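You operate a simulated robot arm through the tools that you are given. There is no shell and no other tool.

You run a simulated robot arm. Do the job below in one go: nothing can be reset, and whatever is moved stays where it is left.

## Task
Shut the oven down, then open it and pull out the top shelf.
Fine: oven knob to off, heat and blower off; undo both latches.

It is judged by the outcome, as a careful person would: the job done as asked, and still so three seconds after it is handed in. It fails if anything else is knocked over, pushed out of place, dropped, spilled or broken.

## Robot
A 7-joint arm with a two-finger parallel gripper, fixed in place. Base frame: the origin is at the foot of the arm, x ahead of it, y to its left, z up. Units: m, degrees, N and s.
Its first joint turns from -166.0 to 166.0 degrees. Payload 4.4 kg.
The TCP is the grasp point between the finger pads, 0.023 m short of the fingertips. In the tool frame z runs along the fingers and y along their closing line. The gripper opens to 0.094 m. The fingers are 0.038 m wide and 0.01 m thick; the gripper's body (0.054 by 0.096 m) begins 0.039 m behind the TCP.
Orientation is told as [roll, pitch, yaw] about the base's x, y, z axes, in that order, counted from this pose: with the fingers straight down and closing along the base's y, the tool's x points along the base's -x, its y along +y and its z along -z.

## Interface
- The arm moves only by the tool play_rows. Its argument "motion" is a list of rows, each an object (a shift or turn left out is 0, a gripper value left out holds the last) with "slide": the shift along the tool's x, y, z in m, a list of three; "turn": the turn, a rotation vector about the tool's x, y, z in degrees, a list of three; "grip": the opening, from 0 (shut) to 1 (fully open). In form: [{"slide": [dx, dy, dz], "turn": [rx, ry, rz], "grip": grip}, ...]. A call has 1 to 20 rows; each row is the pose to reach, as a shift and turn from the pose commanded when the call began, along the tool's axes at that moment. Rows are played at 5 a second. More than 0.05 m and 8.6 degrees between two rows, or a gripper value outside its range, and nothing of the call is played. A pose out of reach is approached as far as the arm can. The call stops where the force on the tool passes 80 N (or 10 N more than at its start, if that is more) or the arm is blocked; 0.2 s more then pass. The fingers move at their own pace (about 0.072 m/s each) and stop on an object; they squeeze with about 45 N. The grip force told is the motor's: it shows also when the fingers shut on nothing. Time passes only in rows, and 0.2 s behind the last, so rows that repeat a pose let the fingers close. It gives the time, the measured TCP pose, the force on the tool (base axes), the opening and the grip force at its end, in the units of the frame above (readings bear some noise), with the torque about the TCP (base axes, N m) and any sound that the robot's microphone picked up, and new pictures: "pictures" is both (left out), scene, wrist or none.
- Cameras (640 x 400 px; columns grow to the right, rows downward): "scene" is fixed at [0.3991, 0.5106, 1.6281]; the picture's right is [-0.67, -0.74, 0.00], its down [-0.30, 0.27, -0.91] and it looks along [0.68, -0.62, -0.41] (base axes); focal length 214 px, centre (320, 200). "wrist" rides on the gripper at [0.086, 0.016, -0.074] in the tool frame; the picture's right is [-0.18, 0.98, 0.00], its down [-0.58, -0.11, -0.81] and it looks along [-0.79, -0.15, 0.59] (tool axes); focal length 243 px, centre (320, 200). There is no depth. A picture from a camera that has moved, and an enlarged one, comes with that camera's place and axes in the base frame and with its lens. The place of the scene camera against the robot may be out by one fixed shift of up to 0.025 m in any direction.
- close_up(camera, box): a new picture of the part [left, top, right, bottom] of that camera's present view, enlarged. It takes no simulated time.
- finish_job(): hands the job in; it is judged then, once.

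Places have to be worked out from the pictures, the camera data and where the tool is seen. Open the gripper and draw the arm clear of the work before you hand the job in, unless the task says otherwise.

The tools are called after "Emit:" by a JSON object that holds its "fn" and its "kwargs". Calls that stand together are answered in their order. play_rows: Moves the arm, as the interface text tells. Its arguments: {"type":"object","properties":{"motion":{"type":"array","items":{"type":"object","properties":{"slide":{"type":"array","items":{"type":"number"}},"turn":{"type":"array","items":{"type":"number"}},"grip":{"type":"number"}}}},"pictures":{"type":"string","enum":["both","scene","wrist","none"]}},"required":["motion"]} The other tools are called the same way: close_up (camera, box) takes an enlarged picture of a part of a camera's view; finish_job () hands the job in.

At the start:

```text
time_s: 0.0
eef_pos: [0.6042, 0.2425, 1.5838]
tool_rot: [0.0, 0.0, 0.1]
ft_force: [0.5, 0.3, -0.1]
wrist_torque: [0.01, 0.03, 0.01]
width: 0.0942
gripper_force: 0.1
```

scene: 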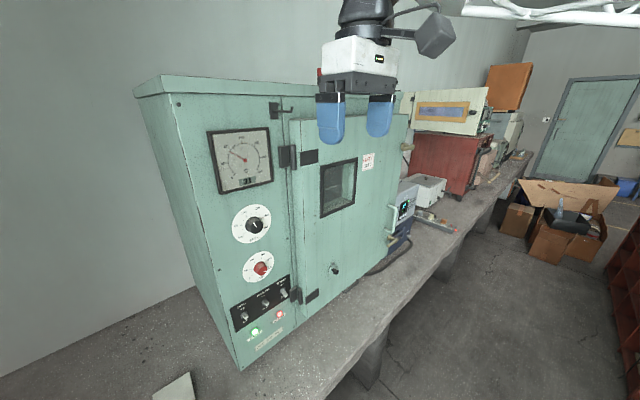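
wrist: 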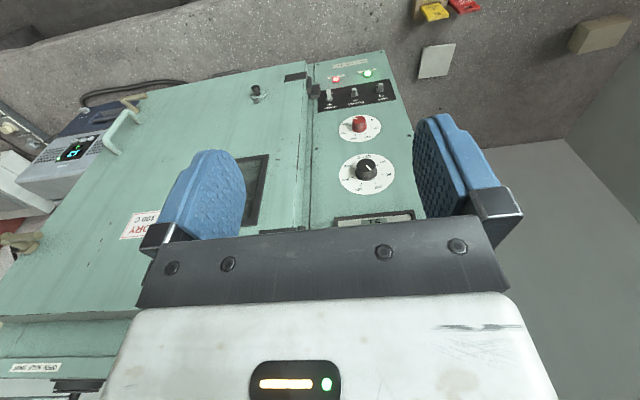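

The scene shows a green lab oven with a dial panel, two knobs (black, red), a row of three switches and a hinged door. I'll look closer at the panel, door and latches before moving.

Emit:
{"fn": "close_up", "kwargs": {"camera": "scene", "box": [200, 180, 320, 360]}}

Emit:
{"fn": "close_up", "kwargs": {"camera": "scene", "box": [260, 80, 440, 200]}}

Emit:
{"fn": "close_up", "kwargs": {"camera": "scene", "box": [280, 180, 440, 310]}}

Emit:
{"fn": "close_up", "kwargs": {"camera": "wrist", "box": [290, 40, 430, 220]}}

Emit:
{"fn": "close_up", "kwargs": {"camera": "wrist", "box": [0, 60, 320, 260]}}

```text
2.22 times, centred on (260, 270) of scene
camera zoom: at [0.3991, 0.5106, 1.6281], right [-0.67, -0.74, 0.0], down [-0.3, 0.27, -0.91], along [0.68, -0.62, -0.41], focal length 477 px, centre (453, 44)
```

zoom: 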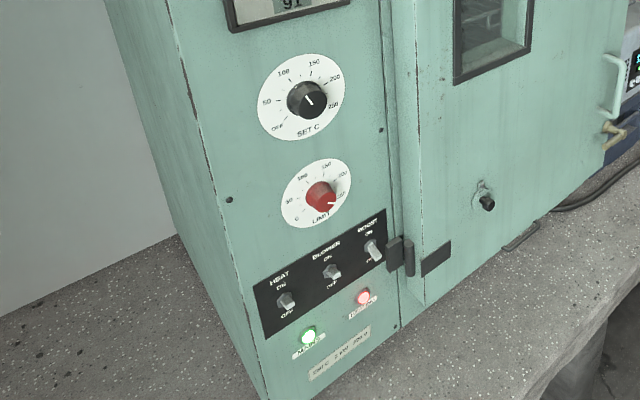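

```text
3.33 times, centred on (350, 140) of scene
camera zoom: at [0.3991, 0.5106, 1.6281], right [-0.67, -0.74, 0.0], down [-0.3, 0.27, -0.91], along [0.68, -0.62, -0.41], focal length 715 px, centre (220, 400)
```

zoom: 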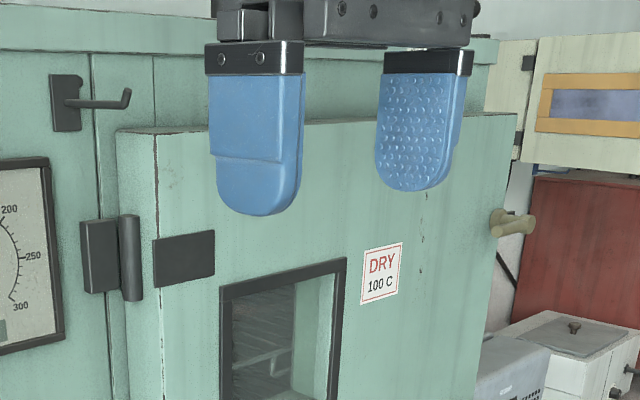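

```text
3.08 times, centred on (360, 245) of scene
camera zoom: at [0.3991, 0.5106, 1.6281], right [-0.67, -0.74, 0.0], down [-0.3, 0.27, -0.91], along [0.68, -0.62, -0.41], focal length 660 px, centre (197, 62)
```

zoom: 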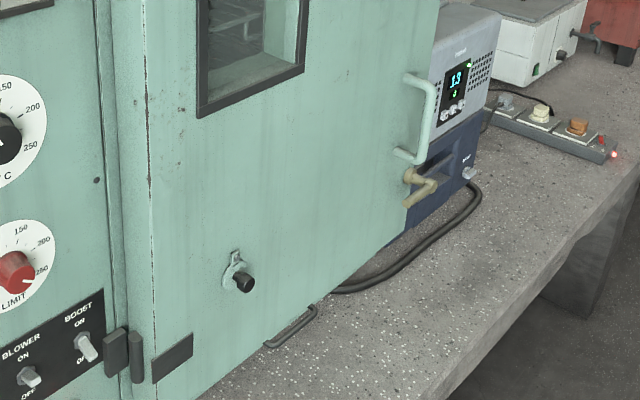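

```text
2.22 times, centred on (360, 130) of wrist
camera zoom: at [0.517, 0.2579, 1.6595], right [0.18, 0.98, 0.0], down [0.58, -0.11, 0.81], along [0.79, -0.15, -0.59], focal length 539 px, centre (231, 356)
```

zoom: 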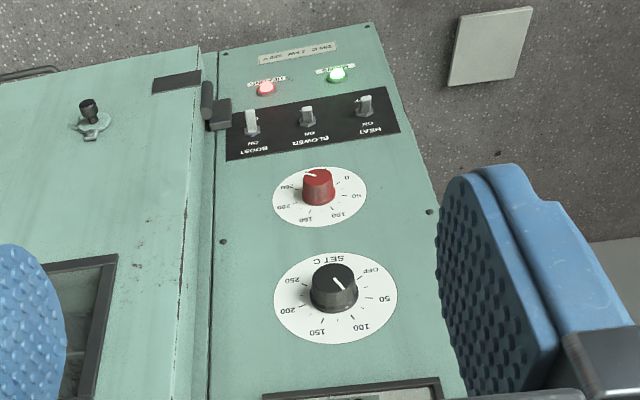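

```text
2.00 times, centred on (160, 160) of wrist
camera zoom: at [0.517, 0.2579, 1.6595], right [0.18, 0.98, 0.0], down [0.58, -0.11, 0.81], along [0.79, -0.15, -0.59], focal length 485 px, centre (640, 280)
```

zoom: 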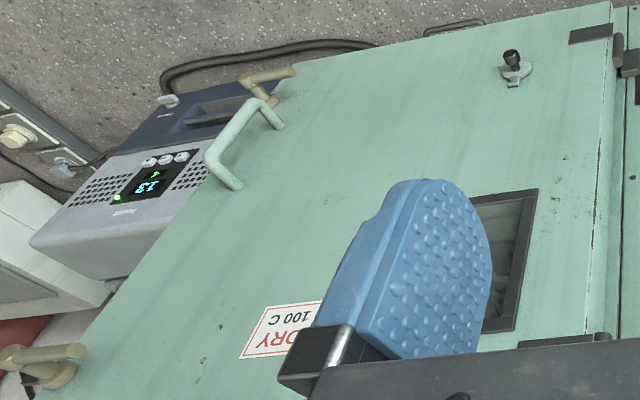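

Triangulating the black knob from both cameras puts it near (0.93, 0.29, 1.28), with the front panel facing -x. I'll zoom in on the labels, switches and latches to read their states.

Emit:
{"fn": "close_up", "kwargs": {"camera": "scene", "box": [228, 270, 308, 320]}}

Emit:
{"fn": "close_up", "kwargs": {"camera": "scene", "box": [225, 195, 285, 290]}}

Emit:
{"fn": "close_up", "kwargs": {"camera": "wrist", "box": [0, 340, 120, 400]}}

Emit:
{"fn": "close_up", "kwargs": {"camera": "wrist", "box": [310, 50, 410, 110]}}

Emit:
{"fn": "close_up", "kwargs": {"camera": "wrist", "box": [0, 80, 160, 260]}}

Emit:
{"fn": "close_up", "kwargs": {"camera": "scene", "box": [380, 120, 440, 260]}}

Emit:
{"fn": "close_up", "kwargs": {"camera": "scene", "box": [310, 150, 370, 220]}}

```text
8.00 times, centred on (268, 295) of scene
camera zoom: at [0.3991, 0.5106, 1.6281], right [-0.67, -0.74, 0.0], down [-0.3, 0.27, -0.91], along [0.68, -0.62, -0.41], focal length 1716 px, centre (736, -560)
```

zoom: 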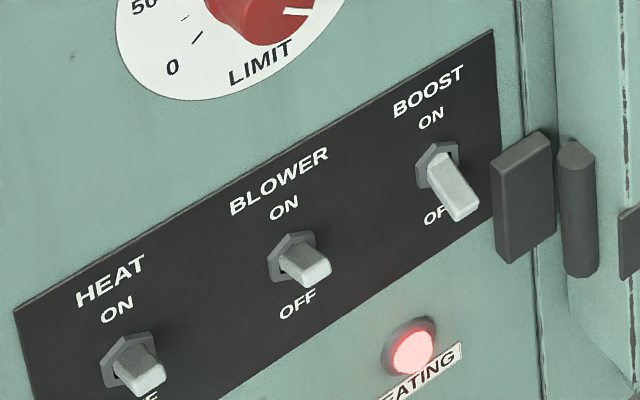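

```text
4.21 times, centred on (255, 242) of scene
camera zoom: at [0.3991, 0.5106, 1.6281], right [-0.67, -0.74, 0.0], down [-0.3, 0.27, -0.91], along [0.68, -0.62, -0.41], focal length 903 px, centre (594, 21)
```

zoom: 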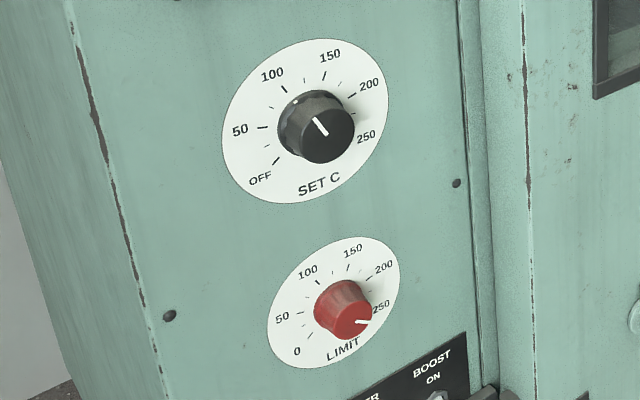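

```text
5.33 times, centred on (60, 370) of wrist
camera zoom: at [0.517, 0.2579, 1.6595], right [0.18, 0.98, 0.0], down [0.58, -0.11, 0.81], along [0.79, -0.15, -0.59], focal length 1294 px, centre (1707, -707)
```

zoom: 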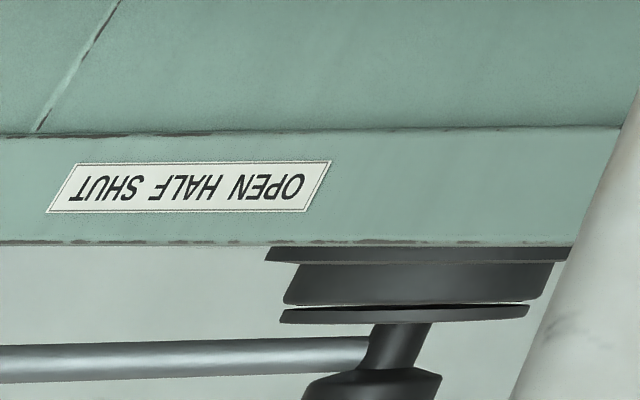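

```text
6.40 times, centred on (360, 80) of wrist
camera zoom: at [0.517, 0.2579, 1.6595], right [0.18, 0.98, 0.0], down [0.58, -0.11, 0.81], along [0.79, -0.15, -0.59], focal length 1553 px, centre (64, 968)
```

zoom: 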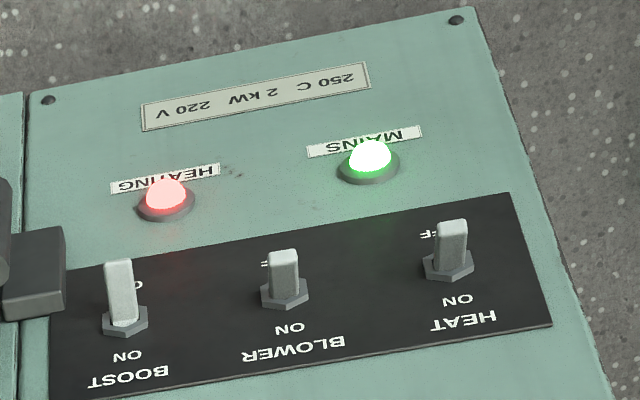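

```text
2.22 times, centred on (80, 170) of wrist
camera zoom: at [0.517, 0.2579, 1.6595], right [0.18, 0.98, 0.0], down [0.58, -0.11, 0.81], along [0.79, -0.15, -0.59], focal length 539 px, centre (853, 267)
```

zoom: 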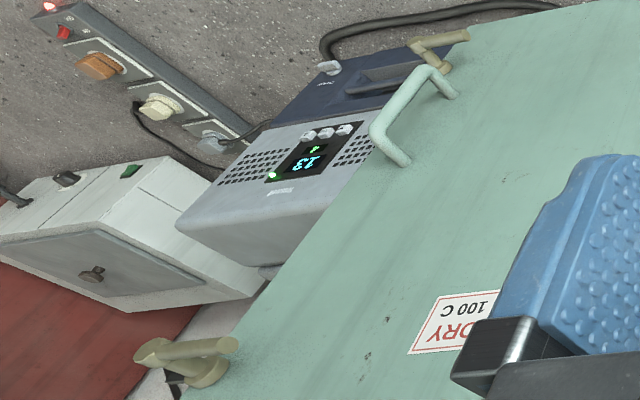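

```text
2.86 times, centred on (410, 190) of scene
camera zoom: at [0.3991, 0.5106, 1.6281], right [-0.67, -0.74, 0.0], down [-0.3, 0.27, -0.91], along [0.68, -0.62, -0.41], focal length 613 px, centre (63, 229)
```

zoom: 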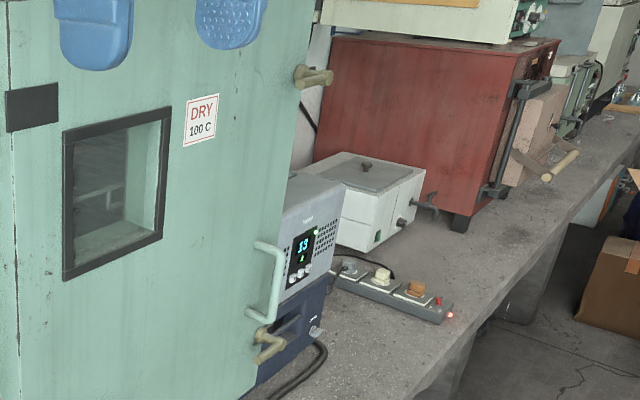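

```text
5.71 times, centred on (340, 185) of scene
camera zoom: at [0.3991, 0.5106, 1.6281], right [-0.67, -0.74, 0.0], down [-0.3, 0.27, -0.91], along [0.68, -0.62, -0.41], focal length 1226 px, centre (206, 286)
```

zoom: 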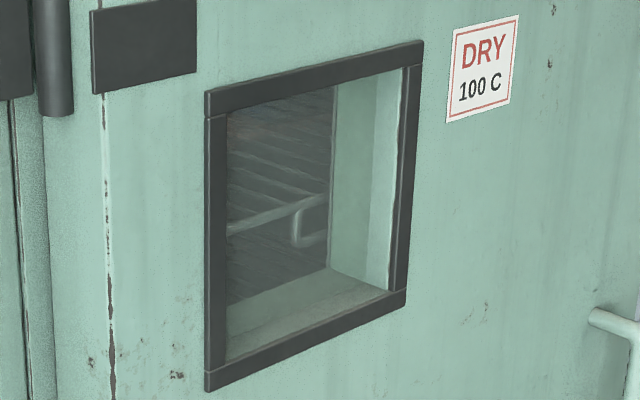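

Judged state: SET C points at about 100, HEAT and BLOWER levers point up (ON), BOOST is already down (OFF). The door is hinged on the left with two brass lever latches on its right edge. I'll tip the tool to horizontal facing the panel while lowering it well in front of the oven.

Emit:
{"fn": "play_rows", "kwargs": {"motion": [{"slide": [0, 0, 0.02], "turn": [0, -8.2, 0], "grip": 1}, {"slide": [0, 0, 0.04], "turn": [0, -16.4, 0]}, {"slide": [0, 0, 0.06], "turn": [0, -24.6, 0]}, {"slide": [0, 0, 0.08], "turn": [0, -32.8, 0]}, {"slide": [0, 0, 0.1], "turn": [0, -41, 0]}, {"slide": [0, 0, 0.12], "turn": [0, -49.2, 0]}, {"slide": [0, 0, 0.14], "turn": [0, -57.4, 0]}, {"slide": [0, 0, 0.16], "turn": [0, -65.6, 0]}, {"slide": [0, 0, 0.18], "turn": [0, -73.8, 0]}, {"slide": [0, 0, 0.2], "turn": [0, -82, 0]}, {"slide": [0, 0, 0.22], "turn": [0, -90, 0]}, {"slide": [0, 0, 0.22], "turn": [0, -90, 0]}]}}

```text
time_s: 2.6
eef_pos: [0.6041, 0.243, 1.3644]
tool_rot: [163.9, -89.8, -163.8]
ft_force: [0.5, 0.0, -0.3]
wrist_torque: [0.0, -0.02, 0.07]
width: 0.0942
gripper_force: 0.0
camera wrist: at [0.5283, 0.259, 1.2781], right [0.0, 0.98, 0.18], down [-0.81, -0.11, 0.58], along [0.59, -0.15, 0.79], focal length 243 px, centre (320, 200)
```

scene: 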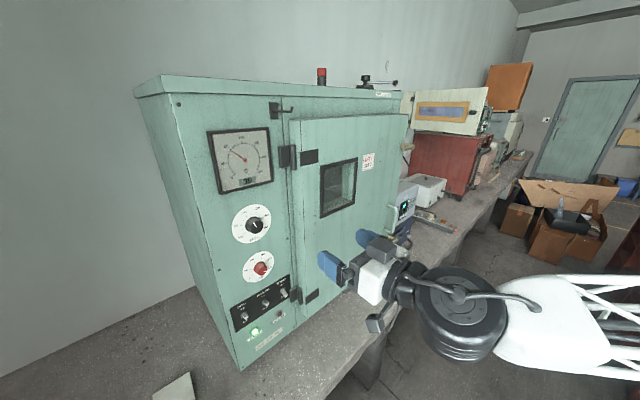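
wrist: 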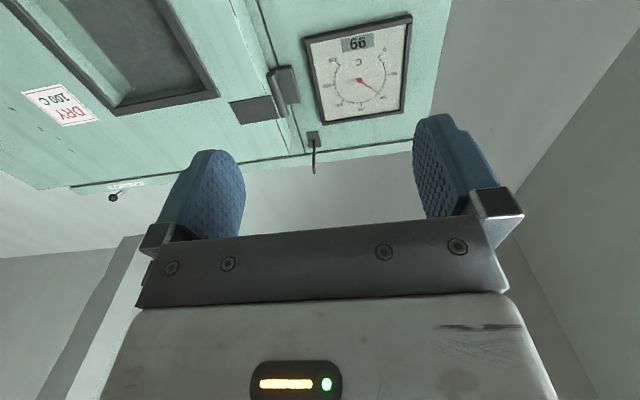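

The arm reaches well in this pose. I'll zoom the scene view on the gripper to measure the scene camera's fixed shift.

Emit:
{"fn": "close_up", "kwargs": {"camera": "scene", "box": [290, 220, 430, 340]}}

Emit:
{"fn": "close_up", "kwargs": {"camera": "scene", "box": [225, 260, 325, 350]}}

Emit:
{"fn": "close_up", "kwargs": {"camera": "scene", "box": [260, 60, 420, 140]}}

Emit:
{"fn": "close_up", "kwargs": {"camera": "wrist", "box": [200, 0, 460, 190]}}

```text
3.33 times, centred on (360, 280) of scene
camera zoom: at [0.3991, 0.5106, 1.6281], right [-0.67, -0.74, 0.0], down [-0.3, 0.27, -0.91], along [0.68, -0.62, -0.41], focal length 715 px, centre (187, -67)
```

zoom: 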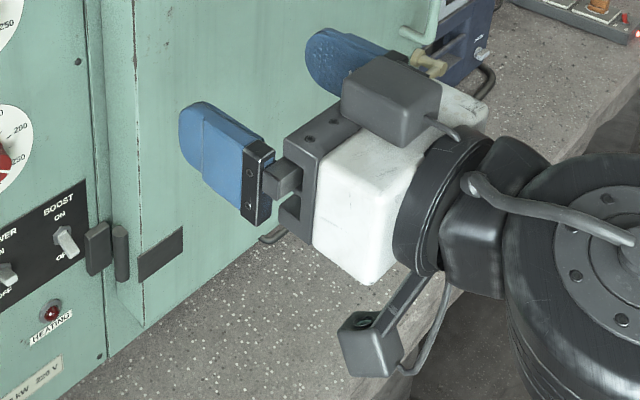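

```text
4.44 times, centred on (275, 305) of scene
camera zoom: at [0.3991, 0.5106, 1.6281], right [-0.67, -0.74, 0.0], down [-0.3, 0.27, -0.91], along [0.68, -0.62, -0.41], focal length 953 px, centre (520, -267)
```

zoom: 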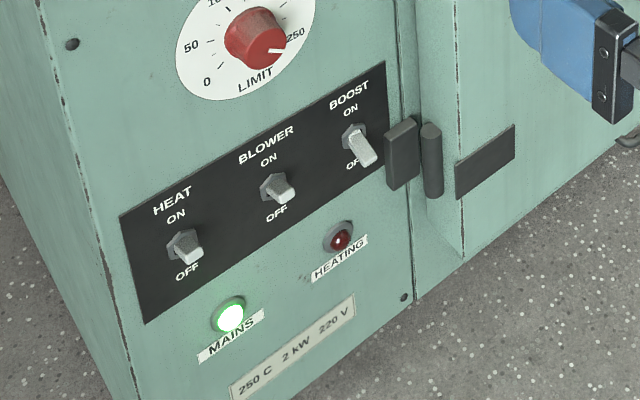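

```text
4.00 times, centred on (340, 100) of scene
camera zoom: at [0.3991, 0.5106, 1.6281], right [-0.67, -0.74, 0.0], down [-0.3, 0.27, -0.91], along [0.68, -0.62, -0.41], focal length 858 px, centre (240, 600)
```

zoom: 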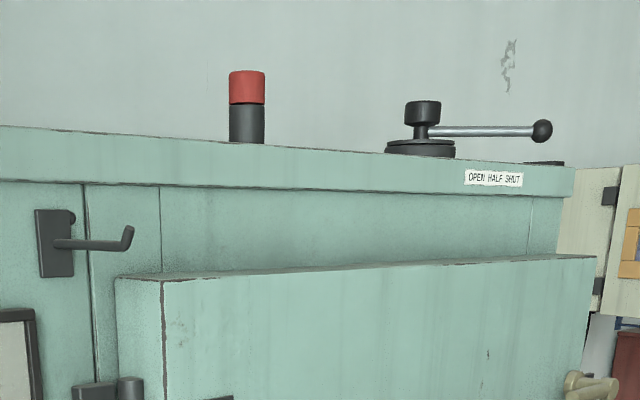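

```text
2.11 times, centred on (330, 95) of wrist
camera zoom: at [0.5283, 0.259, 1.2781], right [0.0, 0.98, 0.18], down [-0.81, -0.11, 0.58], along [0.59, -0.15, 0.79], focal length 511 px, centre (299, 421)
```

zoom: 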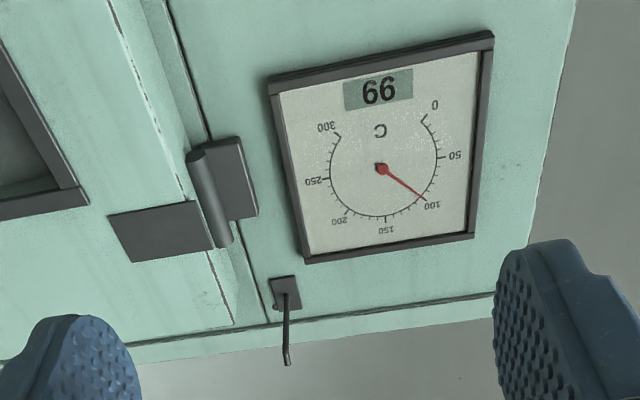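

The SET C dial sits around (0.94, 0.286, 1.28) by the wrist camera. I'll line the open gripper up with it and stop about 0.12 m short of the panel to check by eye.

Emit:
{"fn": "play_rows", "kwargs": {"motion": [{"slide": [0.017, 0.009, 0.036]}, {"slide": [0.034, 0.018, 0.072]}, {"slide": [0.051, 0.027, 0.108]}, {"slide": [0.068, 0.036, 0.144]}, {"slide": [0.084, 0.043, 0.18]}, {"slide": [0.084, 0.043, 0.18]}]}}

```text
time_s: 4.0
eef_pos: [0.7871, 0.2846, 1.28]
tool_rot: [131.3, -90.0, -131.3]
ft_force: [0.2, -0.5, 0.5]
wrist_torque: [-0.02, 0.02, -0.01]
width: 0.0941
gripper_force: 0.0
camera wrist: at [0.7113, 0.3006, 1.1941], right [0.0, 0.98, 0.18], down [-0.81, -0.11, 0.58], along [0.59, -0.15, 0.79], focal length 243 px, centre (320, 200)
```

scene: 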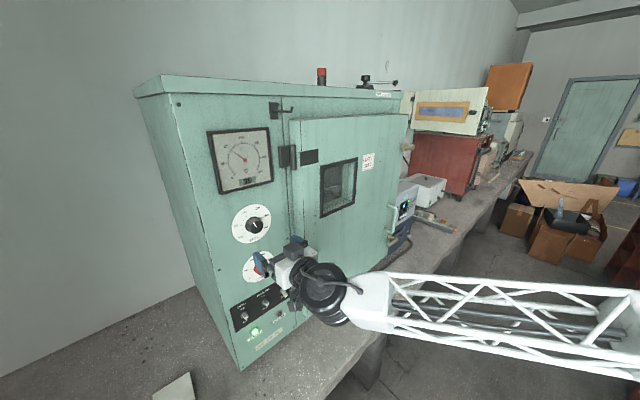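
wrist: 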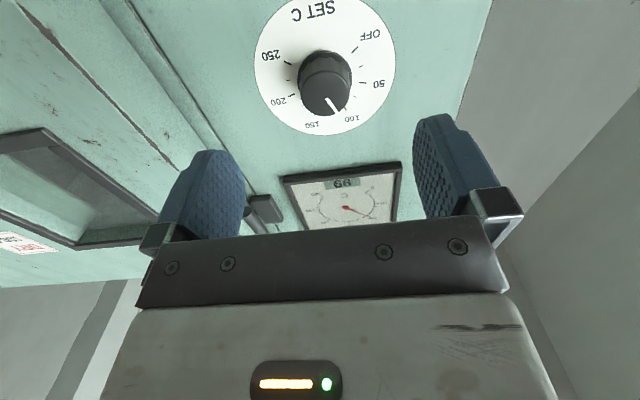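

The SET C knob is now visible straight ahead. I'll zoom in to read its exact place and pointer angle.

Emit:
{"fn": "close_up", "kwargs": {"camera": "wrist", "box": [240, 0, 410, 140]}}

Emit:
{"fn": "close_up", "kwargs": {"camera": "scene", "box": [220, 190, 360, 330]}}

```text
2.86 times, centred on (325, 70) of wrist
camera zoom: at [0.7113, 0.3006, 1.1941], right [0.0, 0.98, 0.18], down [-0.81, -0.11, 0.58], along [0.59, -0.15, 0.79], focal length 693 px, centre (306, 571)
```

zoom: 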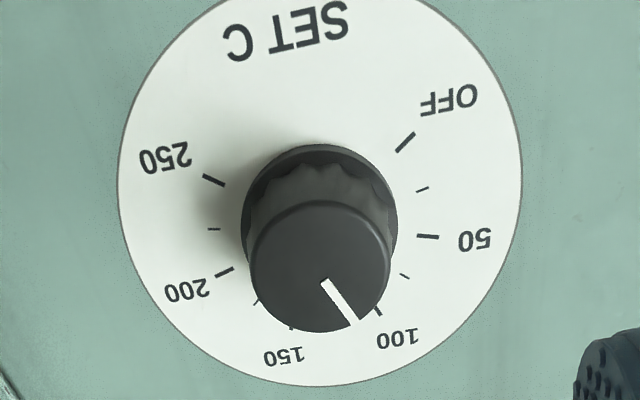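

```text
2.86 times, centred on (290, 260) of scene
camera zoom: at [0.3991, 0.5106, 1.6281], right [-0.67, -0.74, 0.0], down [-0.3, 0.27, -0.91], along [0.68, -0.62, -0.41], focal length 613 px, centre (406, 29)
```

zoom: 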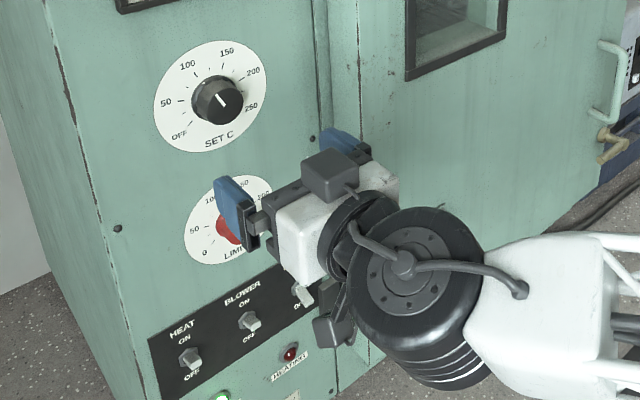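

The wrist views from two poses put the dial at x≈0.92 with the knob axis at y≈0.285, z≈1.300 and its cap front at x≈0.897. The dial is 1° per °C with the pointer at 100, so OFF is about 98–100° counter-clockwise. I'll centre on it and pre-rotate the tool +70° to leave room for the turn with the camera away from the door.

Emit:
{"fn": "play_rows", "kwargs": {"motion": [{"slide": [-0.005, 0, 0], "turn": [0, 0, 7.8]}, {"slide": [-0.01, 0, 0], "turn": [0, 0, 15.6]}, {"slide": [-0.015, 0, 0], "turn": [0, 0, 23.4]}, {"slide": [-0.02, 0, 0], "turn": [0, 0, 31.2]}, {"slide": [-0.02, 0, 0], "turn": [0, 0, 39]}, {"slide": [-0.02, 0, 0], "turn": [0, 0, 46.8]}, {"slide": [-0.02, 0, 0], "turn": [0, 0, 54.6]}, {"slide": [-0.02, 0, 0], "turn": [0, 0, 62.4]}, {"slide": [-0.02, 0, 0], "turn": [0, 0, 70]}, {"slide": [-0.02, 0, 0], "turn": [0, 0, 70]}]}}

```text
time_s: 6.2
eef_pos: [0.7837, 0.2871, 1.3158]
tool_rot: [88.9, -20.4, -89.9]
ft_force: [-0.4, -0.8, -0.7]
wrist_torque: [-0.01, -0.02, 0.01]
width: 0.0943
gripper_force: 0.0
out of reach, approached as far as the arm can: row 9, 10
camera wrist: at [0.7089, 0.3741, 1.3024], right [0.02, 0.17, 0.99], down [-0.81, -0.58, 0.11], along [0.59, -0.8, 0.13], focal length 243 px, centre (320, 200)
```

scene: 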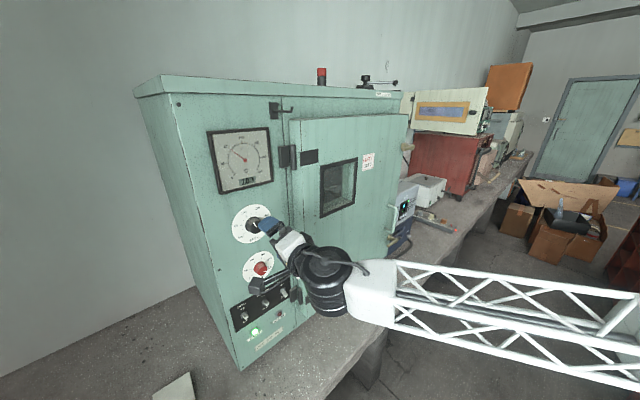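
wrist: 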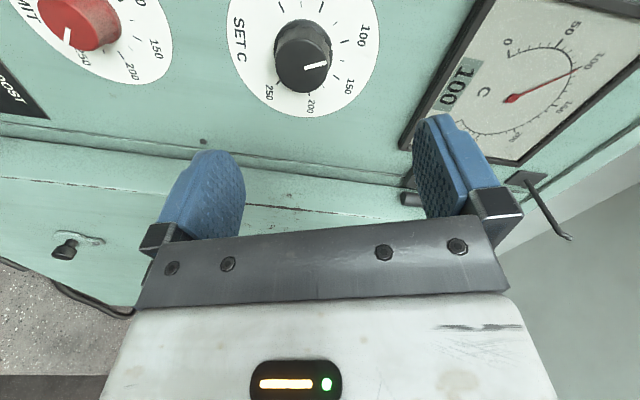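

The wrist reached its joint limit just short of +70° (TCP drifted to z≈1.316). I'll back the rotation off to +52° and re-read the pose.

Emit:
{"fn": "play_rows", "kwargs": {"motion": [{"turn": [0, 0, -6]}, {"turn": [0, 0, -12]}, {"turn": [0, 0, -18]}, {"turn": [0, 0, -18]}]}}

```text
time_s: 7.2
eef_pos: [0.7836, 0.2869, 1.3148]
tool_rot: [90.0, -38.1, -90.1]
ft_force: [0.5, -0.5, -0.3]
wrist_torque: [-0.02, -0.03, 0.02]
width: 0.0939
gripper_force: 0.1
camera wrist: at [0.7083, 0.3657, 1.2751], right [0.0, 0.46, 0.89], down [-0.81, -0.52, 0.27], along [0.59, -0.72, 0.37], focal length 243 px, centre (320, 200)
```

scene: 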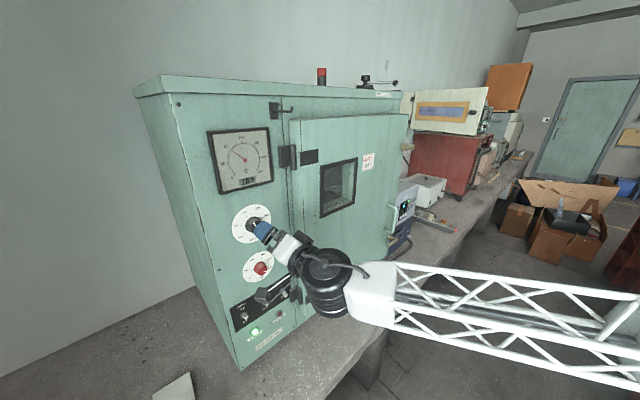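
wrist: 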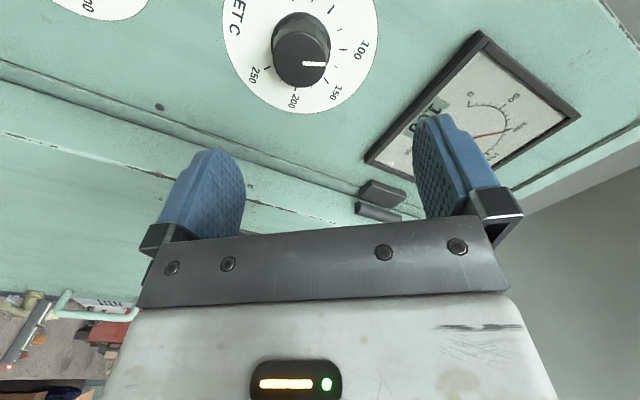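

Knob estimate from this view is again y≈0.2845, z≈1.301 (cap at x≈0.897), so it's consistent. I'll centre on it and advance so the open fingertips sit around the knob's sides, then look.

Emit:
{"fn": "play_rows", "kwargs": {"motion": [{"slide": [0.0066, -0.0124, 0.01]}, {"slide": [0.0066, -0.0124, 0.04]}, {"slide": [0.0066, -0.0124, 0.07]}, {"slide": [0.0066, -0.0124, 0.09]}, {"slide": [0.0066, -0.0124, 0.1]}, {"slide": [0.0066, -0.0124, 0.1]}]}}

```text
time_s: 8.6
eef_pos: [0.8825, 0.286, 1.3009]
tool_rot: [90.0, -38.0, -90.0]
ft_force: [0.2, 0.1, -0.1]
wrist_torque: [-0.02, 0.03, 0.01]
width: 0.0939
gripper_force: 0.0
camera wrist: at [0.8077, 0.3636, 1.2617], right [0.0, 0.46, 0.89], down [-0.81, -0.52, 0.27], along [0.59, -0.72, 0.37], focal length 243 px, centre (320, 200)
```

scene: 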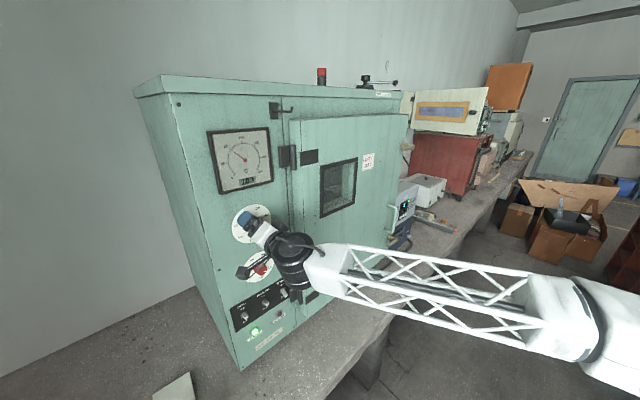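
wrist: 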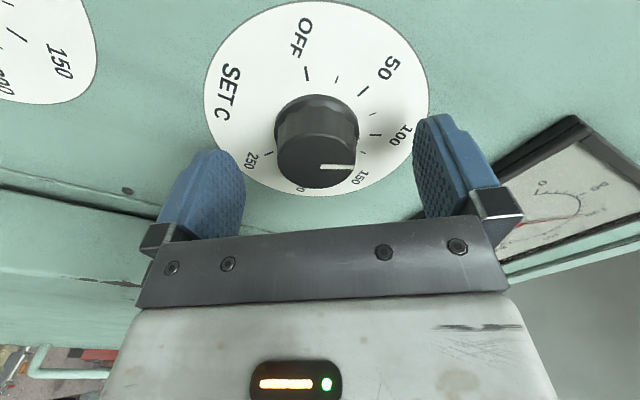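

The knob is centred between the fingers with its cap at x≈0.899. I'll zoom in to check how far the panel is before the last few millimetres.

Emit:
{"fn": "close_up", "kwargs": {"camera": "wrist", "box": [180, 0, 480, 230]}}

Emit:
{"fn": "close_up", "kwargs": {"camera": "scene", "box": [220, 190, 320, 300]}}

```text
1.74 times, centred on (330, 115) of wrist
camera zoom: at [0.8077, 0.3636, 1.2617], right [0.0, 0.46, 0.89], down [-0.81, -0.52, 0.27], along [0.59, -0.72, 0.37], focal length 422 px, centre (303, 348)
```

zoom: 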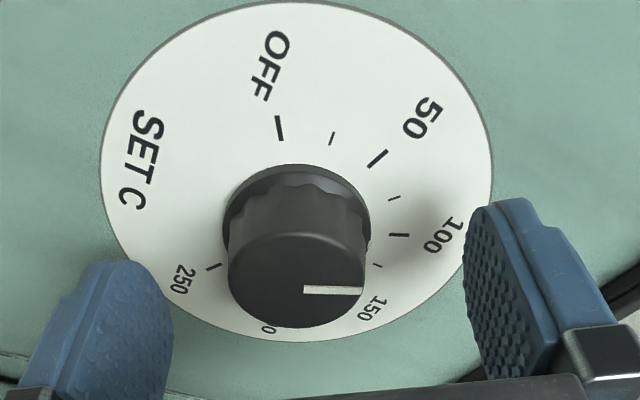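

```text
3.64 times, centred on (270, 245) of scene
camera zoom: at [0.3991, 0.5106, 1.6281], right [-0.67, -0.74, 0.0], down [-0.3, 0.27, -0.91], along [0.68, -0.62, -0.41], focal length 780 px, centre (502, 36)
```

zoom: 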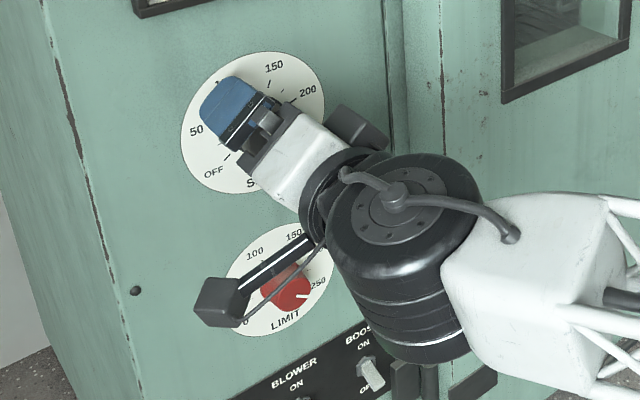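

The ticks place the dial plane at x≈0.918, so fingertips at ≈0.913 will overlap the knob by about 13 mm without touching the panel. I'll advance 7 mm and close on the knob.

Emit:
{"fn": "play_rows", "kwargs": {"motion": [{"slide": [-0.001, -0.0007, 0.004]}, {"slide": [-0.001, -0.0007, 0.0075]}, {"slide": [-0.001, -0.0007, 0.0075], "grip": 0}, {"slide": [-0.001, -0.0007, 0.0075], "grip": 0}, {"slide": [-0.001, -0.0007, 0.0075], "grip": 0}, {"slide": [-0.001, -0.0007, 0.0075], "grip": 0}, {"slide": [-0.001, -0.0007, 0.0075], "grip": 0}]}}

```text
time_s: 10.2
eef_pos: [0.8909, 0.285, 1.3015]
tool_rot: [90.0, -38.0, -90.0]
ft_force: [-9.3, -13.2, -17.3]
wrist_torque: [-0.05, 0.37, -0.38]
width: 0.041
gripper_force: 45.2
camera wrist: at [0.8156, 0.362, 1.2609], right [0.0, 0.46, 0.89], down [-0.81, -0.52, 0.27], along [0.59, -0.72, 0.37], focal length 243 px, centre (320, 200)
```

scene: 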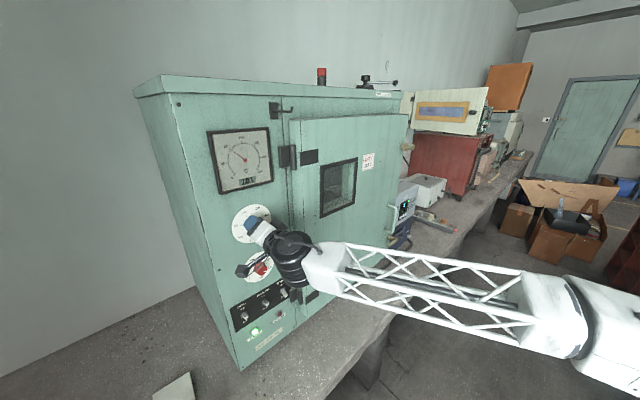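
wrist: 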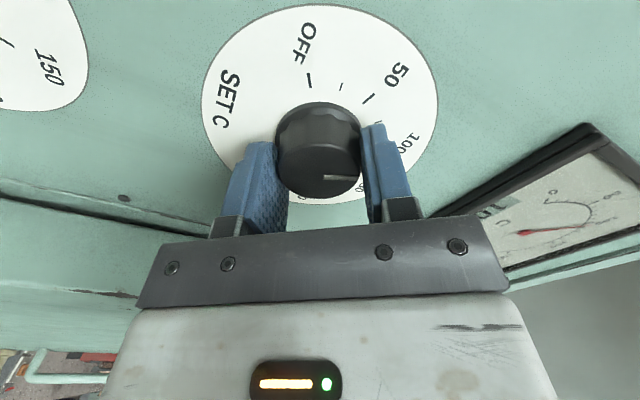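

The fingers hold the knob at 41 mm width, with about 20 N of sideways load from a ~1 mm offset, which I'll relax. Now I turn it counter-clockwise about 98°.

Emit:
{"fn": "play_rows", "kwargs": {"motion": [{"slide": [0, -0.001, 0], "turn": [0, 0, -8.2]}, {"slide": [0, -0.001, 0], "turn": [0, 0, -16.4]}, {"slide": [0, -0.001, 0], "turn": [0, 0, -24.6]}, {"slide": [0, -0.001, 0], "turn": [0, 0, -32.8]}, {"slide": [0, -0.001, 0], "turn": [0, 0, -41]}, {"slide": [0, -0.001, 0], "turn": [0, 0, -49.2]}, {"slide": [0, -0.001, 0], "turn": [0, 0, -57.4]}, {"slide": [0, -0.001, 0], "turn": [0, 0, -65.6]}, {"slide": [0, -0.001, 0], "turn": [0, 0, -73.8]}, {"slide": [0, -0.001, 0], "turn": [0, 0, -82]}, {"slide": [0, -0.001, 0], "turn": [0, 0, -90]}, {"slide": [0, -0.001, 0], "turn": [0, 0, -98]}, {"slide": [0, -0.001, 0], "turn": [0, 0, -98]}]}}

```text
time_s: 13.0
eef_pos: [0.8903, 0.2853, 1.299]
tool_rot: [-89.9, -43.9, 90.0]
ft_force: [-21.7, 44.3, -11.3]
wrist_torque: [0.26, 0.35, 1.05]
width: 0.0411
gripper_force: 45.0
camera wrist: at [0.8155, 0.2332, 1.2288], right [0.0, 0.81, -0.58], down [-0.81, 0.34, 0.48], along [0.59, 0.47, 0.66], focal length 243 px, centre (320, 200)
```

scene: 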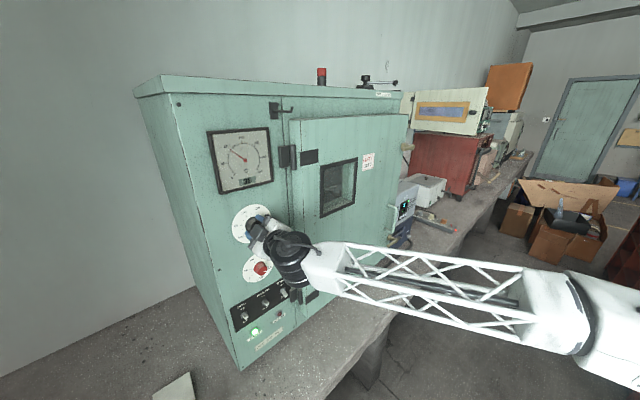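
wrist: 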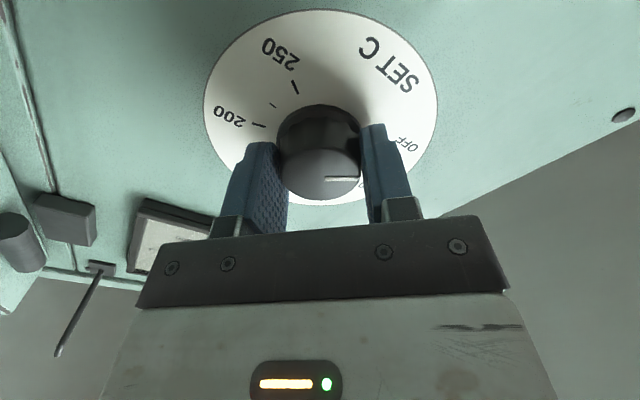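

The knob turned with the gripper by 98°. I'll zoom in to check the pointer against the OFF mark before releasing.

Emit:
{"fn": "close_up", "kwargs": {"camera": "wrist", "box": [190, 0, 460, 220]}}

Emit:
{"fn": "close_up", "kwargs": {"camera": "scene", "box": [220, 190, 320, 300]}}

```text
1.82 times, centred on (325, 110) of wrist
camera zoom: at [0.8155, 0.2332, 1.2288], right [0.0, 0.81, -0.58], down [-0.81, 0.34, 0.48], along [0.59, 0.47, 0.66], focal length 441 px, centre (311, 364)
```

zoom: 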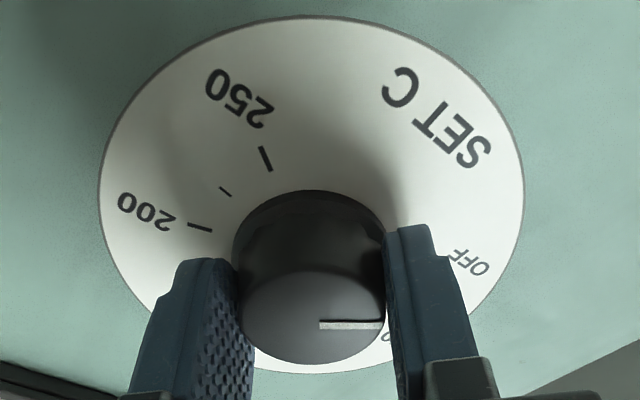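

```text
3.64 times, centred on (270, 245) of scene
camera zoom: at [0.3991, 0.5106, 1.6281], right [-0.67, -0.74, 0.0], down [-0.3, 0.27, -0.91], along [0.68, -0.62, -0.41], focal length 780 px, centre (502, 36)
```

zoom: 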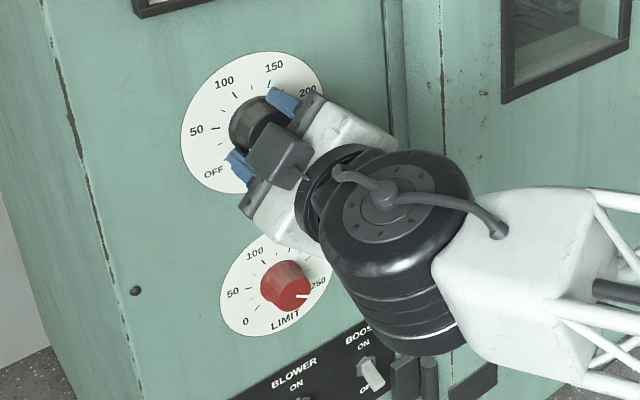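

By calculation the pointer is within a few degrees of OFF. I'll release, back away straight, and verify the pointer directly.

Emit:
{"fn": "play_rows", "kwargs": {"motion": [{"grip": 1}, {"grip": 1}, {"grip": 1}, {"slide": [0, 0, -0.03], "grip": 1}, {"slide": [0, 0, -0.06], "grip": 1}, {"slide": [0, 0, -0.1], "grip": 1}, {"slide": [0, 0, -0.1], "grip": 1}]}}

Emit:
{"fn": "close_up", "kwargs": {"camera": "wrist", "box": [190, 0, 460, 180]}}

Emit:
{"fn": "close_up", "kwargs": {"camera": "scene", "box": [225, 195, 285, 250]}}

```text
time_s: 14.6
eef_pos: [0.789, 0.2825, 1.301]
tool_rot: [-90.0, -44.0, 90.1]
ft_force: [0.8, 0.1, 0.0]
wrist_torque: [0.01, -0.02, -0.03]
width: 0.0938
gripper_force: 0.0
camera wrist: at [0.7139, 0.2323, 1.2297], right [0.0, 0.82, -0.58], down [-0.81, 0.34, 0.48], along [0.59, 0.47, 0.66], focal length 243 px, centre (320, 200)
```

scene: 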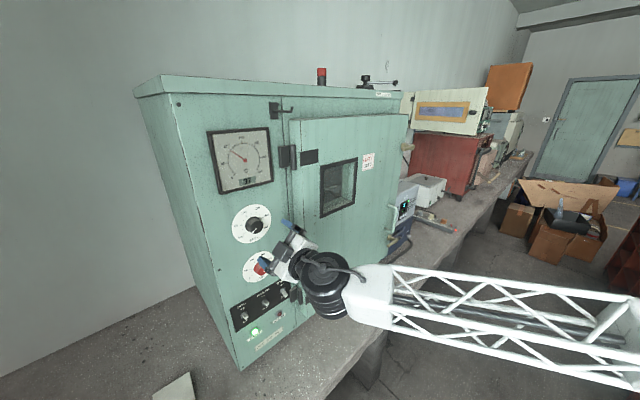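
wrist: 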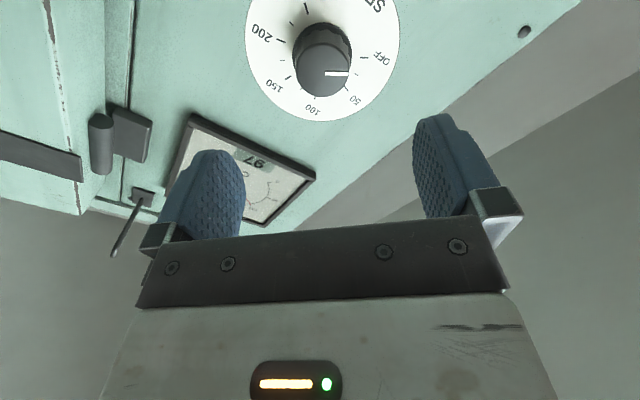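

```text
2.22 times, centred on (325, 90) of wrist
camera zoom: at [0.7139, 0.2323, 1.2297], right [0.0, 0.82, -0.58], down [-0.81, 0.34, 0.48], along [0.59, 0.47, 0.66], focal length 539 px, centre (309, 444)
```

zoom: 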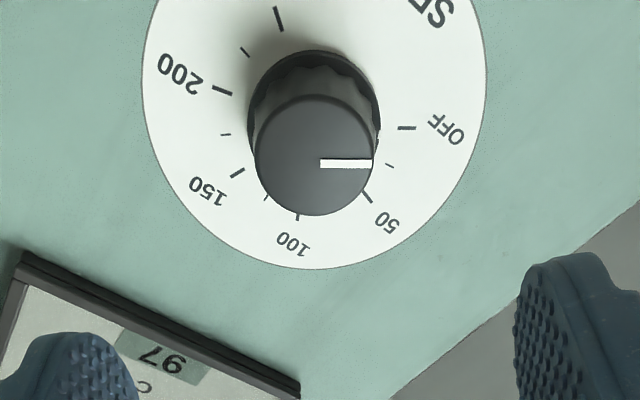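

```text
7.27 times, centred on (255, 222) of scene
camera zoom: at [0.3991, 0.5106, 1.6281], right [-0.67, -0.74, 0.0], down [-0.3, 0.27, -0.91], along [0.68, -0.62, -0.41], focal length 1560 px, centre (793, 36)
```

zoom: 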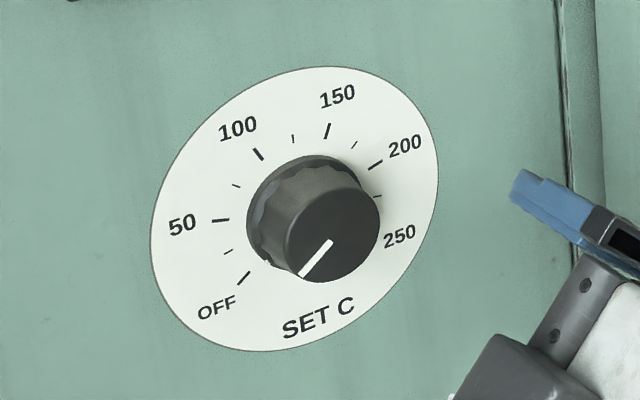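

The pointer and the OFF tick both lie at about 125°, so SET C is at OFF. Next are the toggles: HEAT is near (0.918, 0.357, 0.989) and BLOWER near (0.918, 0.284, 0.990). I'll close the fingers, level the wrist and drop in front of HEAT, staying back from the panel.

Emit:
{"fn": "play_rows", "kwargs": {"motion": [{"slide": [0.019, 0.0376, -0.01], "turn": [0, 0, 7.7], "grip": 0}, {"slide": [0.038, 0.0752, -0.01], "turn": [0, 0, 15.4]}, {"slide": [0.057, 0.1128, -0.01], "turn": [0, 0, 23]}, {"slide": [0.076, 0.1503, -0.01], "turn": [0, 0, 30.7]}, {"slide": [0.0945, 0.1879, -0.01], "turn": [0, 0, 38.4]}, {"slide": [0.1135, 0.2254, -0.01], "turn": [0, 0, 46]}, {"slide": [0.1135, 0.2254, -0.01], "turn": [0, 0, 46]}]}}

```text
time_s: 16.2
eef_pos: [0.7804, 0.3603, 1.0583]
tool_rot: [92.6, -89.9, -92.4]
ft_force: [-0.4, 0.7, 0.1]
wrist_torque: [0.0, 0.0, 0.01]
width: 0.0001
gripper_force: 42.9
camera wrist: at [0.7049, 0.3765, 0.9723], right [0.0, 0.98, 0.19], down [-0.81, -0.11, 0.58], along [0.59, -0.15, 0.79], focal length 243 px, centre (320, 200)
```

scene: 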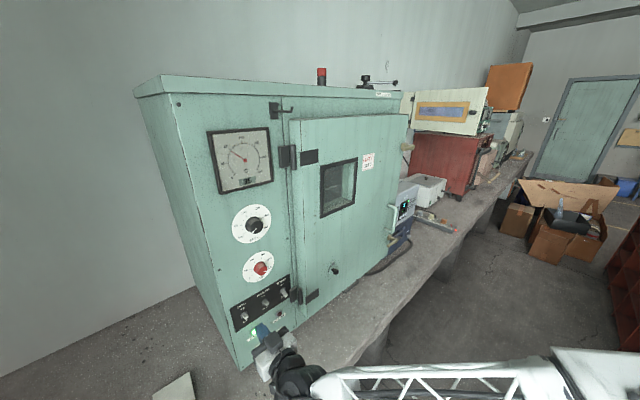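
wrist: 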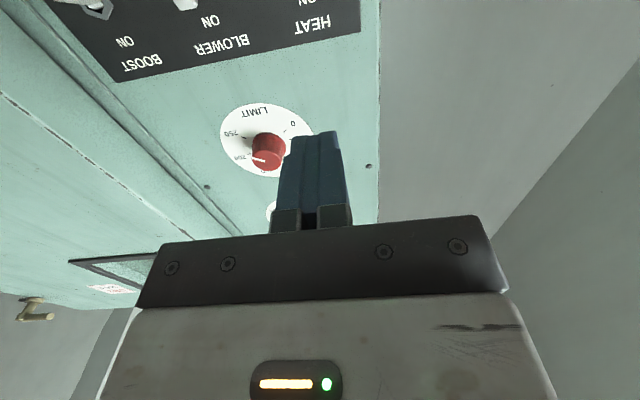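

The panel label positions agree with my estimate. I'll move in close above the HEAT lever, keeping about 35 mm off the panel, and look.

Emit:
{"fn": "play_rows", "kwargs": {"motion": [{"slide": [0, -0.002, 0.04]}, {"slide": [0, -0.002, 0.08]}, {"slide": [0, -0.002, 0.08]}], "pictures": "wrist"}}

Emit:
{"fn": "close_up", "kwargs": {"camera": "wrist", "box": [180, 0, 420, 150]}}

Emit:
{"fn": "close_up", "kwargs": {"camera": "scene", "box": [225, 265, 325, 355]}}

```text
time_s: 17.0
eef_pos: [0.8598, 0.3552, 1.0596]
tool_rot: [172.5, -90.0, -172.5]
ft_force: [-0.1, 0.7, -0.3]
wrist_torque: [-0.03, -0.02, 0.0]
width: 0.0
gripper_force: 41.9
camera wrist: at [0.7839, 0.372, 0.974], right [0.0, 0.98, 0.18], down [-0.81, -0.11, 0.58], along [0.59, -0.15, 0.79], focal length 243 px, centre (320, 200)
```

wrist: 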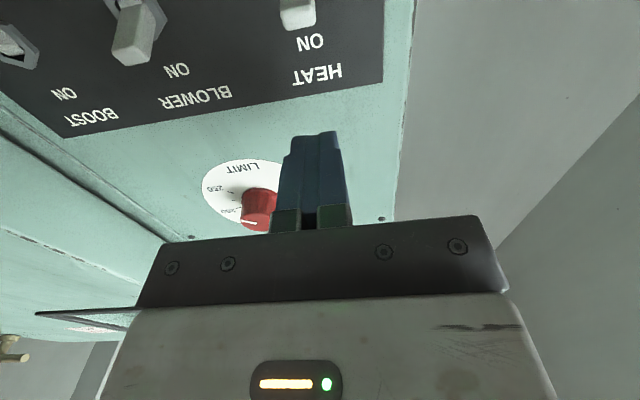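

```text
2.67 times, centred on (300, 75) of wrist
camera zoom: at [0.7839, 0.372, 0.974], right [0.0, 0.98, 0.18], down [-0.81, -0.11, 0.58], along [0.59, -0.15, 0.79], focal length 647 px, centre (373, 533)
```

zoom: 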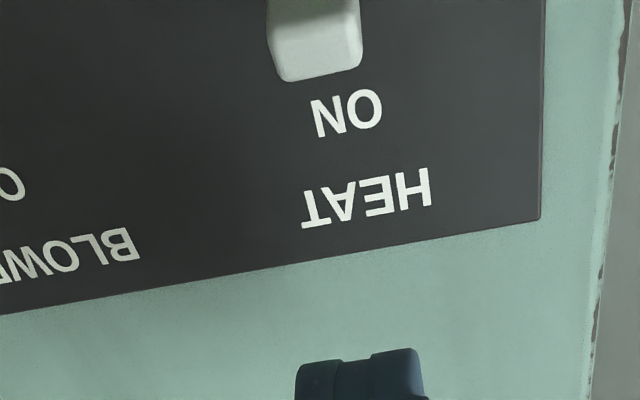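

```text
4.44 times, centred on (275, 310) of scene
camera zoom: at [0.3991, 0.5106, 1.6281], right [-0.67, -0.74, 0.0], down [-0.3, 0.27, -0.91], along [0.68, -0.62, -0.41], focal length 953 px, centre (520, -289)
```

zoom: 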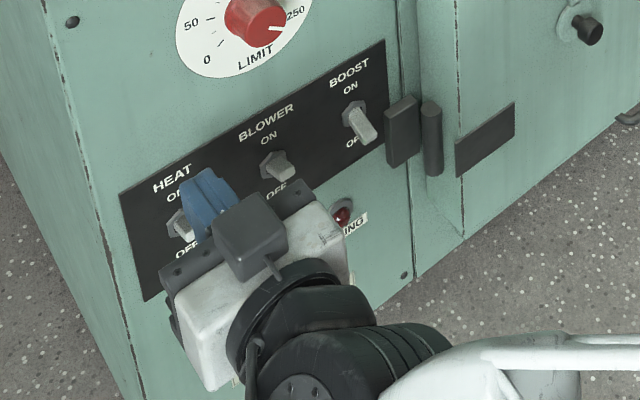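

The HEAT lever tip is at y≈0.3575, z≈1.006. I'll advance until the closed fingertips are about 12 mm off the panel, then press down on the lever in small steps.

Emit:
{"fn": "play_rows", "kwargs": {"motion": [{"slide": [0, 0.002, 0.012]}, {"slide": [0, 0.002, 0.023]}, {"slide": [0.02, 0.002, 0.023]}, {"slide": [0.03, 0.002, 0.023]}, {"slide": [0.036, 0.002, 0.023]}, {"slide": [0.041, 0.002, 0.023]}, {"slide": [0.046, 0.002, 0.023]}, {"slide": [0.05, 0.002, 0.023]}, {"slide": [0.053, 0.002, 0.023]}, {"slide": [0.055, 0.002, 0.023]}, {"slide": [0.055, 0.002, 0.023]}]}}

Emit:
{"fn": "close_up", "kwargs": {"camera": "wrist", "box": [180, 0, 420, 150]}}

Emit:
{"fn": "close_up", "kwargs": {"camera": "scene", "box": [225, 265, 325, 355]}}

```text
time_s: 19.4
eef_pos: [0.8826, 0.3586, 1.0116]
tool_rot: [158.7, -89.5, -158.8]
ft_force: [-34.8, -13.9, 68.8]
wrist_torque: [-0.21, -0.91, -0.45]
width: 0.0
gripper_force: 42.4
camera wrist: at [0.809, 0.3753, 0.9258], right [0.0, 0.98, 0.19], down [-0.81, -0.11, 0.57], along [0.58, -0.15, 0.8], focal length 243 px, centre (320, 200)
```

scene: 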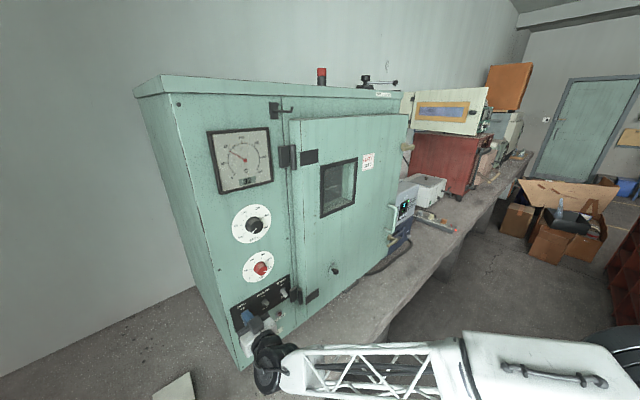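
wrist: 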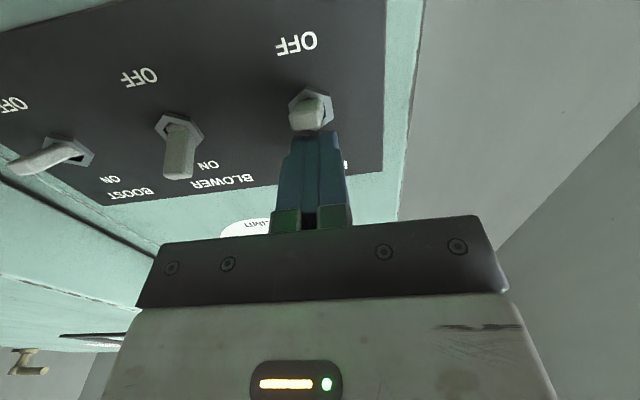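

```text
2.67 times, centred on (300, 75) of wrist
camera zoom: at [0.809, 0.3753, 0.9258], right [0.0, 0.98, 0.19], down [-0.81, -0.11, 0.57], along [0.58, -0.15, 0.8], focal length 647 px, centre (373, 533)
```

zoom: 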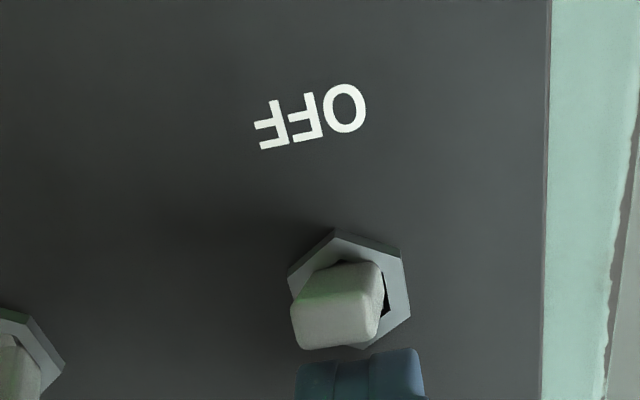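

```text
4.44 times, centred on (275, 310) of scene
camera zoom: at [0.3991, 0.5106, 1.6281], right [-0.67, -0.74, 0.0], down [-0.3, 0.27, -0.91], along [0.68, -0.62, -0.41], focal length 953 px, centre (520, -289)
```

zoom: 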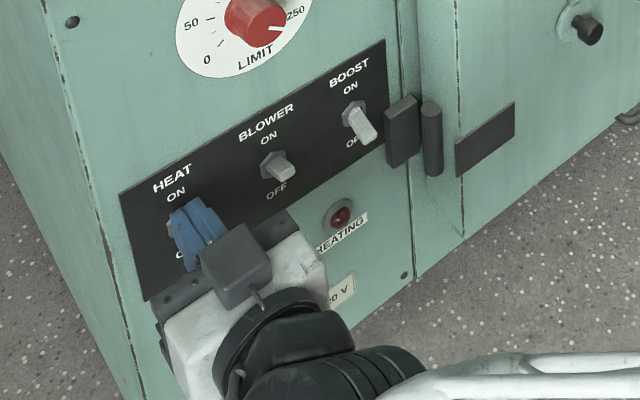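

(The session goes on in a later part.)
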